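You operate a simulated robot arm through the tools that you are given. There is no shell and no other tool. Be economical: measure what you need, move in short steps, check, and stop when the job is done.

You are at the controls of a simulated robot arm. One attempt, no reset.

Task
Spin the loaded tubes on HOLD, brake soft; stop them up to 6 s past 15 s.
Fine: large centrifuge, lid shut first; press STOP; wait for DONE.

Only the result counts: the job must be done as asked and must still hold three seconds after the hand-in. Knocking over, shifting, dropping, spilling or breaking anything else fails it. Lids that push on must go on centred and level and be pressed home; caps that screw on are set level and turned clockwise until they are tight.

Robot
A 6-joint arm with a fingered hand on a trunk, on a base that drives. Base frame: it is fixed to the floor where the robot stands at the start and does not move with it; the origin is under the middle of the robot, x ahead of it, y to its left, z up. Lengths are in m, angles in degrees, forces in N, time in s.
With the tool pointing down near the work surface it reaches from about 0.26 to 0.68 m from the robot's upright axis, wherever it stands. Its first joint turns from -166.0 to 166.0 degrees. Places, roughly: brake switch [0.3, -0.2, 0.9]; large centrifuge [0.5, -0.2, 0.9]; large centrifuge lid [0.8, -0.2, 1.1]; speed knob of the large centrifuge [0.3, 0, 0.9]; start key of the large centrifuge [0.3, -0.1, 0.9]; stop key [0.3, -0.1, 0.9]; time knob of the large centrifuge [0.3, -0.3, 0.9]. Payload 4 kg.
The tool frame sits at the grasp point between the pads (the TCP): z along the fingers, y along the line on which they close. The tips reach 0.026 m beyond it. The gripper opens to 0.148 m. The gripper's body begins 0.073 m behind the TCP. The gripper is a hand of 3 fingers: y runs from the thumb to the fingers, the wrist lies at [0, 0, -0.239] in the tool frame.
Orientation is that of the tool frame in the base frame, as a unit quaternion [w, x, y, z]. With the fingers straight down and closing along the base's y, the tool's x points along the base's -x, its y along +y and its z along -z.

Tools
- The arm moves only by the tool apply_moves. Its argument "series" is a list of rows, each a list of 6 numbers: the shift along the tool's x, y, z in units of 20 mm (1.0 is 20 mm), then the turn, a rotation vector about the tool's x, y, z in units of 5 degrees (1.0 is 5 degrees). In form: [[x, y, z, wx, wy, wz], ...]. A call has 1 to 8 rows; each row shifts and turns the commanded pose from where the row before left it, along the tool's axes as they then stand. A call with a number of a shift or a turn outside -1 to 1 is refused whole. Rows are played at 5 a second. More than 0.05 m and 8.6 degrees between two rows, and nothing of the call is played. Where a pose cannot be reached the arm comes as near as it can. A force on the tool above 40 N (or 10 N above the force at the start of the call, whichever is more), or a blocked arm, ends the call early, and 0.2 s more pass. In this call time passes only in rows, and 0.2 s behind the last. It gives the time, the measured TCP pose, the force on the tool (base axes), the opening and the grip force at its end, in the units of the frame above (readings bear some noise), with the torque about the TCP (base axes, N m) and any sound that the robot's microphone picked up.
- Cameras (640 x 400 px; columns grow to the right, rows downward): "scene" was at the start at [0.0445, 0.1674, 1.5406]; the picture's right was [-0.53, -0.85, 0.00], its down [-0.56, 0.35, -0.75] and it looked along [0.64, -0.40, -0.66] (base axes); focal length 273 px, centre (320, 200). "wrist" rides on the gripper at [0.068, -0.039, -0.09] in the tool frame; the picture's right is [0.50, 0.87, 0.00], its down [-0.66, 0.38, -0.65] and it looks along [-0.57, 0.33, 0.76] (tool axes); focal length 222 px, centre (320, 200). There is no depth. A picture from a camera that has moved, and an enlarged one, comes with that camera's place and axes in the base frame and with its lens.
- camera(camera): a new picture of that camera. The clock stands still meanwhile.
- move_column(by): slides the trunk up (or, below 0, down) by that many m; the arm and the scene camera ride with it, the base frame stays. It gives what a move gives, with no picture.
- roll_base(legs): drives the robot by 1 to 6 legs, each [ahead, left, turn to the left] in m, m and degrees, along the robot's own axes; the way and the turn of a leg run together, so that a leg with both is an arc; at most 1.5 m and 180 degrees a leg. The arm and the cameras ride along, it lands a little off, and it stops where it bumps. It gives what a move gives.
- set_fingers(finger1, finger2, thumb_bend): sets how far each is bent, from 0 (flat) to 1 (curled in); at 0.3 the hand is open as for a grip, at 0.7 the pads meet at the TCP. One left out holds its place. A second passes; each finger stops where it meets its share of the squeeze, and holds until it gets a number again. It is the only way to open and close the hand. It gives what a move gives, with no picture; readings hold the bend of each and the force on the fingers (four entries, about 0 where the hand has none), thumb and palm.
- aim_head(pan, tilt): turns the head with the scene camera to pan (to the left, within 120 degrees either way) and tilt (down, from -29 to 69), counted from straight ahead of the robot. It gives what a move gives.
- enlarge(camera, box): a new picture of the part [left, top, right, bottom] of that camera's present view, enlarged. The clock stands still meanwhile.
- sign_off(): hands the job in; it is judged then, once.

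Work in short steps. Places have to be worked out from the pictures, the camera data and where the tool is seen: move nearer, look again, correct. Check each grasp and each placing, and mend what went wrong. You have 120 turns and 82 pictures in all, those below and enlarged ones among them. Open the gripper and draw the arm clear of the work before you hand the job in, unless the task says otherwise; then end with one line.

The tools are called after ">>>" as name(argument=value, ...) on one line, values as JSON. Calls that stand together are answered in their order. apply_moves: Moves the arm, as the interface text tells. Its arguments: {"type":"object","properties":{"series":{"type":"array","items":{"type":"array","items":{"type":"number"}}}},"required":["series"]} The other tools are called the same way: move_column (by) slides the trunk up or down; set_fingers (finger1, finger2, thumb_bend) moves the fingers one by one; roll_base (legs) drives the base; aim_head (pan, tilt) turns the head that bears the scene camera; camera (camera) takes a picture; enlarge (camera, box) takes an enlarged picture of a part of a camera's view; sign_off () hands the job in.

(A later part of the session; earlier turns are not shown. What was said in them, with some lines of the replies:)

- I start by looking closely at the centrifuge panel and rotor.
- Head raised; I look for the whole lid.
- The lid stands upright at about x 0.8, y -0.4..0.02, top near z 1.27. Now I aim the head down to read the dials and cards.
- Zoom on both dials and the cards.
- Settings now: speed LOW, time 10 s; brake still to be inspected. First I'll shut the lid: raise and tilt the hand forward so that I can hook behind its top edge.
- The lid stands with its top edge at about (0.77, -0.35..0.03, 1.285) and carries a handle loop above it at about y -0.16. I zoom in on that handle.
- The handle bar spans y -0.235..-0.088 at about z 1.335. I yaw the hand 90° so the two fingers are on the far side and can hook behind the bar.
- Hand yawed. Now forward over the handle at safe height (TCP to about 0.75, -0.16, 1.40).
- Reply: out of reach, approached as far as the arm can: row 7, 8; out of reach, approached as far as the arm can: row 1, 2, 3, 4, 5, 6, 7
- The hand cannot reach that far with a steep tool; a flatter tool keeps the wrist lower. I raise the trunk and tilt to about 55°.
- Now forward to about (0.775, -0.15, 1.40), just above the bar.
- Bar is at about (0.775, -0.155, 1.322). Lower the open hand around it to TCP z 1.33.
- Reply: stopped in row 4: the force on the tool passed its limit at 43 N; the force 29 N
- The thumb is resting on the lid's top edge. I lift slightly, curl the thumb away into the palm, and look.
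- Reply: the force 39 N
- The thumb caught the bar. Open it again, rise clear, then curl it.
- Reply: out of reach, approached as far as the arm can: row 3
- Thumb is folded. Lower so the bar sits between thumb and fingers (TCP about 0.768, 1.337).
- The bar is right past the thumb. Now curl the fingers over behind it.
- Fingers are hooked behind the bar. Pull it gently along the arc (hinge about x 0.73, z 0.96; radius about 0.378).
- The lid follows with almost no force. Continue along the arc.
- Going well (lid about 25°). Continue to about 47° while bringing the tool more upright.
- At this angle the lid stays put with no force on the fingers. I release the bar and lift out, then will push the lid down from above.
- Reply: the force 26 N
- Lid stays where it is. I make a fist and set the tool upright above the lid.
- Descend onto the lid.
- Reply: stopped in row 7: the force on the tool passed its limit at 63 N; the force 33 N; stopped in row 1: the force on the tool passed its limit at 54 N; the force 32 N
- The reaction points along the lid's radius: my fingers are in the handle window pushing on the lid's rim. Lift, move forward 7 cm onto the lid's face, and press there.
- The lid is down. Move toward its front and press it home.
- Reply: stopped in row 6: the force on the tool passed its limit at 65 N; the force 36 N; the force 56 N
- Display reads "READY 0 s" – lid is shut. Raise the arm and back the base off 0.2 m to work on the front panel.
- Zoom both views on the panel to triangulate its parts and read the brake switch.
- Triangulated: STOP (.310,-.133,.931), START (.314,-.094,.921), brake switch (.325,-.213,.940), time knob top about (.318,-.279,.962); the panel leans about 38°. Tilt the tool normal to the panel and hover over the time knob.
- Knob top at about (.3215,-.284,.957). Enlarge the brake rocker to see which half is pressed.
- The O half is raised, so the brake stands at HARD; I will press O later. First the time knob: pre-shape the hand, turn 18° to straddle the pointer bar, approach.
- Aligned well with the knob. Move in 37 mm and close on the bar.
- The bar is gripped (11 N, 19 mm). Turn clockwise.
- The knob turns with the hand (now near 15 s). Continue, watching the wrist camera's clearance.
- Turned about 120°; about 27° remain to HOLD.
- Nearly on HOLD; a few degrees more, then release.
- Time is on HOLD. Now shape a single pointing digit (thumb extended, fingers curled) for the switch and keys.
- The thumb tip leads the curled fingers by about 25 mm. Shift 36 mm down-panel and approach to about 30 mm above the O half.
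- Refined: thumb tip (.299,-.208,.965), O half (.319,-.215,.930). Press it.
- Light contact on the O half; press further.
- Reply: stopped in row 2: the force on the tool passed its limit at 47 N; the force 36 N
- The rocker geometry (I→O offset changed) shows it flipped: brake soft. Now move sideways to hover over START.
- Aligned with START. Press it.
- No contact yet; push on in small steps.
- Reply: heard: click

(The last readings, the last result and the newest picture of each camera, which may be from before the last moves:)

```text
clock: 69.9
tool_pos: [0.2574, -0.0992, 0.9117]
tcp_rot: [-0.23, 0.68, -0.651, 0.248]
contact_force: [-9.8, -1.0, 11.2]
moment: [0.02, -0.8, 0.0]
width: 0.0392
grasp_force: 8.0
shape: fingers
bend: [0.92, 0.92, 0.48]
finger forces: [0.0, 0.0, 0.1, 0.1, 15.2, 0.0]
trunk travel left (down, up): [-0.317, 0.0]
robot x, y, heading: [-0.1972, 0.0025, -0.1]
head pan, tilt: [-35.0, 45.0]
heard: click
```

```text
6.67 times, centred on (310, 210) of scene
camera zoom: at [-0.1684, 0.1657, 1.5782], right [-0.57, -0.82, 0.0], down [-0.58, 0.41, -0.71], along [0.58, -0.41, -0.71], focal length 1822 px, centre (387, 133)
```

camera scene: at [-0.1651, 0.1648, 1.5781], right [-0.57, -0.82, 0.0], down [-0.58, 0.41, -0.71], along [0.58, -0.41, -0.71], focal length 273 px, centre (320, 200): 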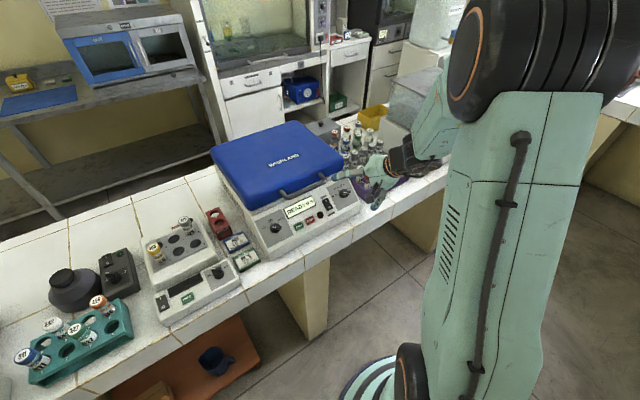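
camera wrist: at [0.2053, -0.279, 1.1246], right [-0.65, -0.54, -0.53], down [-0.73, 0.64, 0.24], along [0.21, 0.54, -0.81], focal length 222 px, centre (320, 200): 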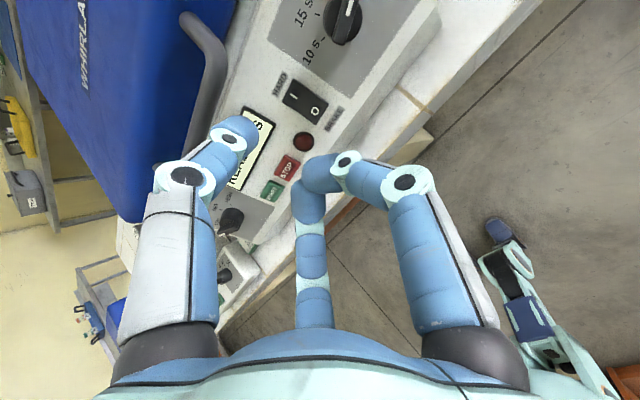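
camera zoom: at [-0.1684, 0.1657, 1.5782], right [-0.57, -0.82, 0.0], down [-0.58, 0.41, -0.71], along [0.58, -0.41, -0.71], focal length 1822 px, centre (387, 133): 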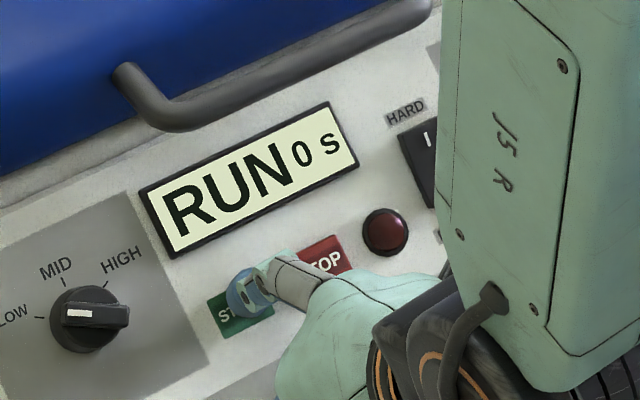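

"RUN 0 s" – spinning since about clock 69.7. Retract and hover over STOP.

>>> apply_moves(series=[[0, 0, -0.8, 0, 0, 0], [0, 0, -0.7, 0, 0, 0], [0.98, 0, 0, 0, 0, 0], [0.98, 0, 0, 0, 0, 0]])

>>> enlarge(camera="wrist", box=[180, 50, 400, 210])

>>> enlarge(camera="scene", box=[270, 180, 350, 240])

```text
clock: 70.9
tool_pos: [0.2427, -0.1384, 0.9363]
tcp_rot: [-0.23, 0.681, -0.65, 0.247]
contact_force: [0.3, -0.5, 0.3]
moment: [-0.03, -0.01, 0.0]
width: 0.0392
grasp_force: 0.1
shape: fingers
bend: [0.92, 0.92, 0.48]
finger forces: [0.0, 0.1, 0.1, 0.0, 0.0, 0.0]
trunk travel left (down, up): [-0.317, 0.0]
robot x, y, heading: [-0.2045, -0.0025, 0.1]
head pan, tilt: [-35.0, 45.0]
```

```text
2.50 times, centred on (290, 130) of wrist
camera zoom: at [0.2161, -0.2034, 1.0339], right [-0.65, -0.54, -0.53], down [-0.73, 0.64, 0.24], along [0.21, 0.54, -0.81], focal length 555 px, centre (395, 375)
```

zoom: 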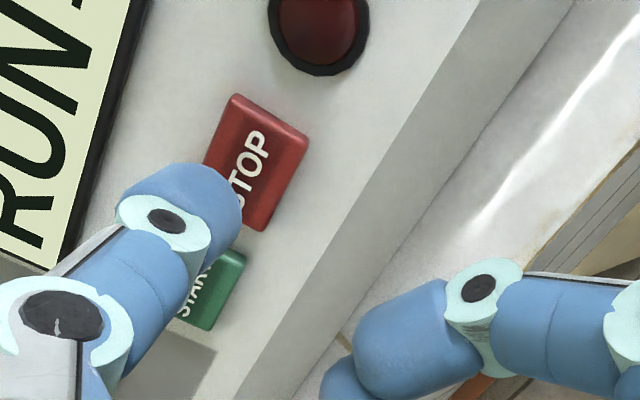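

```text
6.67 times, centred on (310, 210) of scene
camera zoom: at [-0.1658, 0.1653, 1.5781], right [-0.57, -0.82, 0.0], down [-0.58, 0.41, -0.71], along [0.58, -0.41, -0.71], focal length 1822 px, centre (387, 133)
```

zoom: 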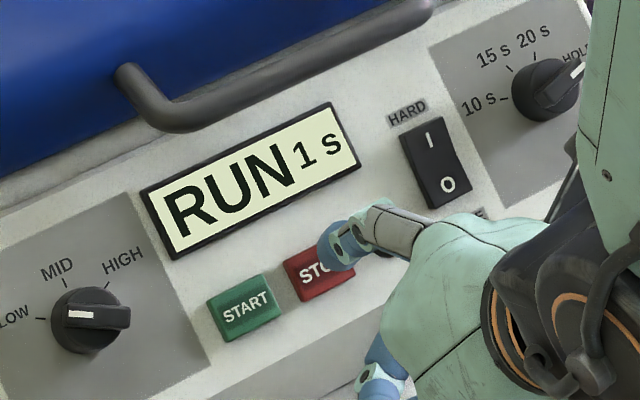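

Display "RUN 1 s" at clock 70.9; hovering on STOP. I wait with still rows.

>>> apply_moves(series=[[0, 0, 0, 0, 0, 0], [0, 0, 0, 0, 0, 0], [0, 0, 0, 0, 0, 0], [0, 0, 0, 0, 0, 0], [0, 0, 0, 0, 0, 0], [0, 0, 0, 0, 0, 0], [0, 0, 0, 0, 0, 0], [0, 0, 0, 0, 0, 0]])

>>> apply_moves(series=[[0, 0, 0, 0, 0, 0], [0, 0, 0, 0, 0, 0], [0, 0, 0, 0, 0, 0], [0, 0, 0, 0, 0, 0], [0, 0, 0, 0, 0, 0], [0, 0, 0, 0, 0, 0], [0, 0, 0, 0, 0, 0], [0, 0, 0, 0, 0, 0]])

>>> apply_moves(series=[[0, 0, 0, 0, 0, 0], [0, 0, 0, 0, 0, 0], [0, 0, 0, 0, 0, 0], [0, 0, 0, 0, 0, 0], [0, 0, 0, 0, 0, 0], [0, 0, 0, 0, 0, 0], [0, 0, 0, 0, 0, 0], [0, 0, 0, 0, 0, 0]])

>>> apply_moves(series=[[0, 0, 0, 0, 0, 0], [0, 0, 0, 0, 0, 0], [0, 0, 0, 0, 0, 0], [0, 0, 0, 0, 0, 0], [0, 0, 0, 0, 0, 0], [0, 0, 0, 0, 0, 0], [0, 0, 0, 0, 0, 0], [0, 0, 0, 0, 0, 0]])

>>> apply_moves(series=[[0, 0, 0, 0, 0, 0], [0, 0, 0, 0, 0, 0], [0, 0, 0, 0, 0, 0], [0, 0, 0, 0, 0, 0], [0, 0, 0, 0, 0, 0], [0, 0, 0, 0, 0, 0], [0, 0, 0, 0, 0, 0], [0, 0, 0, 0, 0, 0]])

>>> apply_moves(series=[[0, 0, 0, 0, 0, 0], [0, 0, 0, 0, 0, 0], [0, 0, 0, 0, 0, 0], [0, 0, 0, 0, 0, 0], [0, 0, 0, 0, 0, 0], [0, 0, 0, 0, 0, 0], [0, 0, 0, 0, 0, 0], [0, 0, 0, 0, 0, 0]])

>>> enlarge(camera="scene", box=[270, 180, 350, 240])

```text
clock: 72.7
tool_pos: [0.2428, -0.1379, 0.9356]
tcp_rot: [-0.23, 0.68, -0.651, 0.247]
contact_force: [-0.3, -0.3, -0.7]
moment: [-0.02, -0.01, 0.0]
width: 0.039
grasp_force: 0.0
shape: fingers
bend: [0.92, 0.92, 0.48]
finger forces: [0.0, 0.0, 0.0, 0.1, 0.0, 0.0]
trunk travel left (down, up): [-0.317, 0.0]
robot x, y, heading: [-0.1987, 0.001, 0.1]
head pan, tilt: [-35.0, 45.0]
```

```text
clock: 74.5
tool_pos: [0.2425, -0.1382, 0.9373]
tcp_rot: [-0.23, 0.68, -0.651, 0.247]
contact_force: [0.1, -0.4, -0.1]
moment: [-0.01, -0.01, -0.01]
width: 0.039
grasp_force: 0.1
shape: fingers
bend: [0.93, 0.92, 0.48]
finger forces: [0.1, 0.0, 0.0, 0.0, 0.0, 0.0]
trunk travel left (down, up): [-0.317, 0.0]
robot x, y, heading: [-0.2013, 0.0023, 0.0]
head pan, tilt: [-35.0, 45.0]
```

```text
clock: 76.3
tool_pos: [0.2419, -0.1374, 0.9366]
tcp_rot: [-0.23, 0.68, -0.651, 0.247]
contact_force: [-0.8, -0.3, 0.5]
moment: [0.03, 0.02, 0.0]
width: 0.0392
grasp_force: 0.1
shape: fingers
bend: [0.93, 0.92, 0.48]
finger forces: [0.0, 0.0, 0.1, 0.1, 0.0, 0.0]
trunk travel left (down, up): [-0.317, 0.0]
robot x, y, heading: [-0.2044, -0.0007, 0.1]
head pan, tilt: [-35.0, 45.0]
```

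```text
clock: 78.1
tool_pos: [0.2415, -0.1376, 0.9358]
tcp_rot: [-0.231, 0.68, -0.651, 0.247]
contact_force: [0.5, 0.2, 0.6]
moment: [-0.01, 0.0, -0.01]
width: 0.039
grasp_force: 0.0
shape: fingers
bend: [0.93, 0.92, 0.48]
finger forces: [0.0, 0.0, 0.0, 0.0, 0.1, 0.0]
trunk travel left (down, up): [-0.317, 0.0]
robot x, y, heading: [-0.2022, 0.0053, -0.3]
head pan, tilt: [-35.0, 45.0]
```

```text
clock: 79.9
tool_pos: [0.2419, -0.1367, 0.9361]
tcp_rot: [-0.23, 0.681, -0.65, 0.248]
contact_force: [-0.4, 0.2, 0.4]
moment: [-0.01, 0.0, 0.01]
width: 0.0393
grasp_force: 0.1
shape: fingers
bend: [0.93, 0.92, 0.48]
finger forces: [0.1, 0.1, 0.0, 0.0, 0.0, 0.0]
trunk travel left (down, up): [-0.317, 0.0]
robot x, y, heading: [-0.2017, 0.0014, -0.3]
head pan, tilt: [-35.0, 45.0]
```

```text
clock: 81.7
tool_pos: [0.2427, -0.1379, 0.9367]
tcp_rot: [-0.23, 0.68, -0.65, 0.248]
contact_force: [0.4, 0.0, 0.0]
moment: [0.0, 0.0, 0.06]
width: 0.039
grasp_force: 0.1
shape: fingers
bend: [0.93, 0.92, 0.48]
finger forces: [0.0, 0.0, 0.1, 0.1, 0.1, 0.1]
trunk travel left (down, up): [-0.317, 0.0]
robot x, y, heading: [-0.2016, 0.0001, -0.1]
head pan, tilt: [-35.0, 45.0]
```

```text
6.67 times, centred on (310, 210) of scene
camera zoom: at [-0.1655, 0.1657, 1.5781], right [-0.57, -0.82, 0.0], down [-0.58, 0.41, -0.71], along [0.58, -0.41, -0.71], focal length 1822 px, centre (387, 133)
```

zoom: 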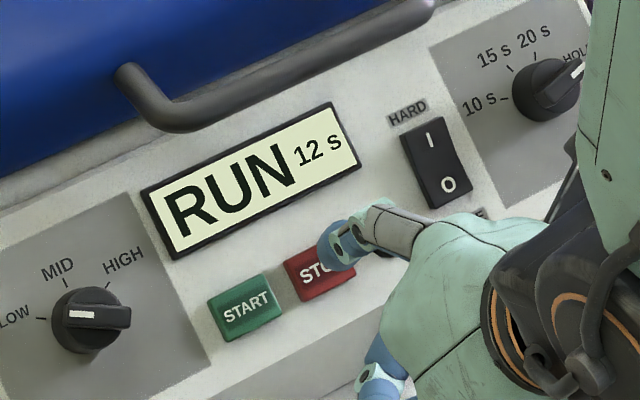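

12 s at clock 81.7. Wait two more calls, then press at about 16–17 s.

>>> apply_moves(series=[[0, 0, 0, 0, 0, 0], [0, 0, 0, 0, 0, 0], [0, 0, 0, 0, 0, 0], [0, 0, 0, 0, 0, 0], [0, 0, 0, 0, 0, 0], [0, 0, 0, 0, 0, 0], [0, 0, 0, 0, 0, 0], [0, 0, 0, 0, 0, 0]])

>>> apply_moves(series=[[0, 0, 0, 0, 0, 0], [0, 0, 0, 0, 0, 0], [0, 0, 0, 0, 0, 0], [0, 0, 0, 0, 0, 0], [0, 0, 0, 0, 0, 0], [0, 0, 0, 0, 0, 0], [0, 0, 0, 0, 0, 0], [0, 0, 0, 0, 0, 0]])

>>> apply_moves(series=[[-0.1, 0.2, 0.5, 0, 0, 0], [0, 0, 0.5, 0, 0, 0], [0, 0, 0.25, 0, 0, 0], [0, 0, 0.2, 0, 0, 0], [0, 0, 0.1, 0, 0, 0]])

>>> enlarge(camera="scene", box=[270, 180, 350, 240])

```text
clock: 83.5
tool_pos: [0.242, -0.1386, 0.9368]
tcp_rot: [-0.231, 0.68, -0.651, 0.246]
contact_force: [0.3, 0.5, 0.5]
moment: [0.01, 0.02, 0.03]
width: 0.0391
grasp_force: 0.0
shape: fingers
bend: [0.93, 0.92, 0.48]
finger forces: [0.0, 0.1, 0.0, 0.1, 0.0, 0.1]
trunk travel left (down, up): [-0.317, 0.0]
robot x, y, heading: [-0.1998, -0.0018, 0.3]
head pan, tilt: [-35.0, 45.0]
```

```text
clock: 85.3
tool_pos: [0.2422, -0.1381, 0.9365]
tcp_rot: [-0.23, 0.68, -0.651, 0.247]
contact_force: [-0.1, -0.2, 0.9]
moment: [0.01, 0.01, 0.01]
width: 0.0389
grasp_force: 0.0
shape: fingers
bend: [0.93, 0.92, 0.48]
finger forces: [0.0, 0.0, 0.0, 0.0, 0.0, 0.0]
trunk travel left (down, up): [-0.317, 0.0]
robot x, y, heading: [-0.2005, -0.0025, 0.2]
head pan, tilt: [-35.0, 45.0]
```

```text
clock: 86.5
tool_pos: [0.2582, -0.1362, 0.9109]
tcp_rot: [-0.231, 0.68, -0.65, 0.247]
contact_force: [-12.6, -1.0, 14.2]
moment: [0.06, -0.97, 0.02]
width: 0.0398
grasp_force: 8.9
shape: fingers
bend: [0.93, 0.92, 0.48]
finger forces: [0.1, 0.0, 0.1, 0.1, 18.7, 0.0]
trunk travel left (down, up): [-0.317, 0.0]
robot x, y, heading: [-0.2024, 0.0037, -0.0]
head pan, tilt: [-35.0, 45.0]
heard: click
```

```text
6.67 times, centred on (310, 210) of scene
camera zoom: at [-0.1688, 0.166, 1.5782], right [-0.57, -0.82, 0.0], down [-0.58, 0.41, -0.71], along [0.58, -0.41, -0.71], focal length 1822 px, centre (387, 133)
```

zoom: 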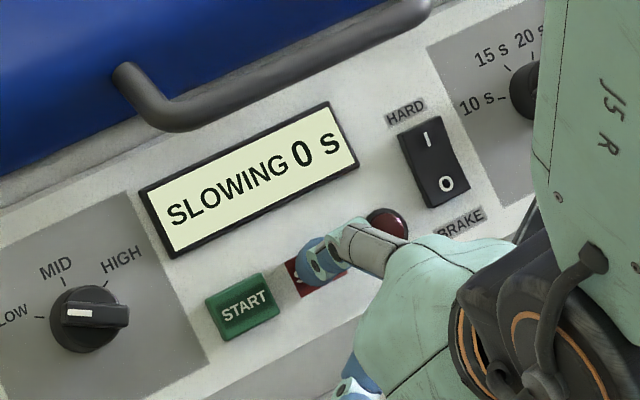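

STOP clicked at about 16.5 s; display shows "SLOWING". Retract the arm clear and wait for DONE.

>>> apply_moves(series=[[0, 0, -1, 0, 0, 0], [0, 0, -1, 0, 0, 0], [0, 0, -1, 0, 0, 0], [0, 0, -1, 0, 0, 0], [0, 0, -1, 0, 0, 0], [0, 0, -1, 0, 0, 0], [0, 0, -1, 0, 0, 0], [0, 0, 0, 0, 0, 0]])

>>> set_fingers(finger1=0.3, finger2=0.3, thumb_bend=0.3)

>>> apply_moves(series=[[0, 0, 0, 0, 0, 0], [0, 0, 0, 0, 0, 0], [0, 0, 0, 0, 0, 0], [0, 0, 0, 0, 0, 0], [0, 0, 0, 0, 0, 0], [0, 0, 0, 0, 0, 0], [0, 0, 0, 0, 0, 0], [0, 0, 0, 0, 0, 0]])

>>> apply_moves(series=[[0, 0, 0, 0, 0, 0], [0, 0, 0, 0, 0, 0], [0, 0, 0, 0, 0, 0], [0, 0, 0, 0, 0, 0], [0, 0, 0, 0, 0, 0], [0, 0, 0, 0, 0, 0], [0, 0, 0, 0, 0, 0], [0, 0, 0, 0, 0, 0]])

>>> apply_moves(series=[[0, 0, 0, 0, 0, 0], [0, 0, 0, 0, 0, 0], [0, 0, 0, 0, 0, 0], [0, 0, 0, 0, 0, 0], [0, 0, 0, 0, 0, 0], [0, 0, 0, 0, 0, 0], [0, 0, 0, 0, 0, 0], [0, 0, 0, 0, 0, 0]])

>>> enlarge(camera="scene", box=[250, 160, 370, 250])

```text
clock: 88.3
tool_pos: [0.1843, -0.1414, 1.018]
tcp_rot: [-0.229, 0.681, -0.651, 0.246]
contact_force: [-1.3, 0.5, -0.4]
moment: [0.03, 0.02, 0.0]
width: 0.0395
grasp_force: 0.1
shape: fingers
bend: [0.93, 0.93, 0.48]
finger forces: [0.0, 0.1, 0.1, 0.0, 0.0, 0.0]
out of reach, approached as far as the arm can: row 6, 7
trunk travel left (down, up): [-0.317, 0.0]
robot x, y, heading: [-0.1999, -0.0029, -0.1]
head pan, tilt: [-35.0, 45.0]
```

```text
clock: 89.3
tool_pos: [0.185, -0.1437, 1.0174]
tcp_rot: [-0.229, 0.68, -0.651, 0.246]
contact_force: [-0.4, 0.4, 0.1]
moment: [-0.01, -0.01, 0.03]
width: 0.1264
grasp_force: 0.0
shape: fingers
bend: [0.3, 0.3, 0.3]
finger forces: [0.0, 0.1, 0.1, 0.0, 0.1, 0.0]
trunk travel left (down, up): [-0.317, 0.0]
robot x, y, heading: [-0.2034, 0.0016, 0.0]
head pan, tilt: [-35.0, 45.0]
```

```text
clock: 91.1
tool_pos: [0.1857, -0.1433, 1.0184]
tcp_rot: [-0.229, 0.68, -0.651, 0.245]
contact_force: [-0.1, -0.7, -0.7]
moment: [-0.01, 0.0, 0.02]
width: 0.1266
grasp_force: 0.1
shape: fingers
bend: [0.3, 0.3, 0.3]
finger forces: [0.1, 0.0, 0.0, 0.0, 0.0, 0.1]
trunk travel left (down, up): [-0.317, 0.0]
robot x, y, heading: [-0.2004, -0.0015, 0.1]
head pan, tilt: [-35.0, 45.0]
```

```text
clock: 92.9
tool_pos: [0.1844, -0.1427, 1.0191]
tcp_rot: [-0.23, 0.68, -0.651, 0.246]
contact_force: [-0.3, -0.4, -0.8]
moment: [-0.02, 0.0, -0.01]
width: 0.1264
grasp_force: 0.0
shape: fingers
bend: [0.3, 0.3, 0.3]
finger forces: [0.0, 0.0, 0.0, 0.0, 0.0, 0.1]
trunk travel left (down, up): [-0.317, 0.0]
robot x, y, heading: [-0.1967, -0.002, 0.1]
head pan, tilt: [-35.0, 45.0]
```

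```text
clock: 94.7
tool_pos: [0.1857, -0.1432, 1.0185]
tcp_rot: [-0.23, 0.681, -0.651, 0.246]
contact_force: [0.7, 0.9, -0.6]
moment: [0.0, 0.0, 0.01]
width: 0.1265
grasp_force: 0.1
shape: fingers
bend: [0.3, 0.3, 0.3]
finger forces: [0.0, 0.0, 0.1, 0.0, 0.0, 0.0]
trunk travel left (down, up): [-0.317, 0.0]
robot x, y, heading: [-0.2009, 0.0009, -0.3]
head pan, tilt: [-35.0, 45.0]
```

```text
4.44 times, centred on (310, 205) of scene
camera zoom: at [-0.1655, 0.1657, 1.5781], right [-0.57, -0.82, 0.0], down [-0.58, 0.41, -0.71], along [0.58, -0.41, -0.71], focal length 1214 px, centre (364, 178)
```

zoom: 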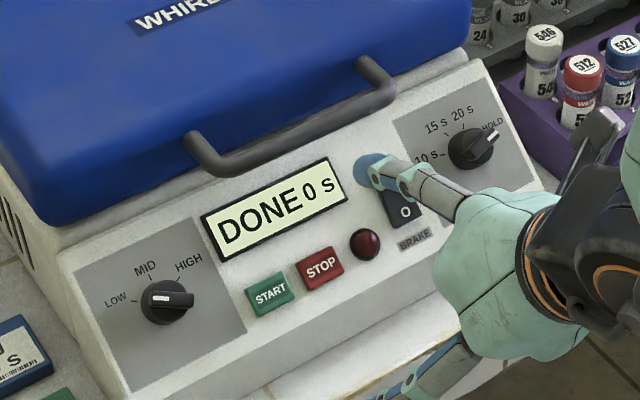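

The display reads DONE. Back the base off a little so that the arm is well clear, then take a last look.

>>> roll_base(legs=[[-0.15, 0, 0]])

>>> camera(camera="scene")

```text
clock: 96.1
tool_pos: [0.032, -0.1418, 1.019]
tcp_rot: [-0.231, 0.682, -0.649, 0.247]
contact_force: [0.0, 0.4, -0.1]
moment: [-0.04, -0.02, 0.02]
width: 0.1263
grasp_force: 0.1
shape: fingers
bend: [0.3, 0.3, 0.3]
finger forces: [0.0, 0.0, 0.1, 0.0, 0.1, 0.1]
trunk travel left (down, up): [-0.317, 0.0]
robot x, y, heading: [-0.3547, 0.002, 0.1]
head pan, tilt: [-35.0, 45.0]
```

```text
11 pictures are left
camera scene: at [-0.3185, 0.1656, 1.5782], right [-0.57, -0.82, 0.0], down [-0.58, 0.4, -0.71], along [0.58, -0.4, -0.71], focal length 273 px, centre (320, 200)
```

scene: 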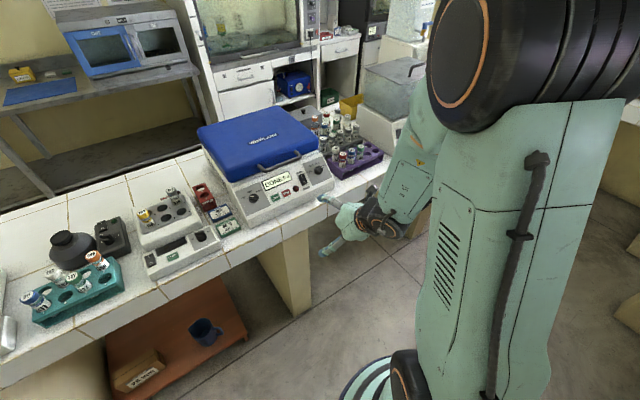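

Everything stands undisturbed, the lid is shut and the display shows DONE. I hand the job in.

>>> sign_off()

```text
The job is handed in.
```

The tubes were spun in the large centrifuge with the lid shut, the time knob on HOLD and the brake on soft. I pressed STOP at about 16.5 s and the display reached DONE. The task named no speed, so I left the speed knob on LOW.
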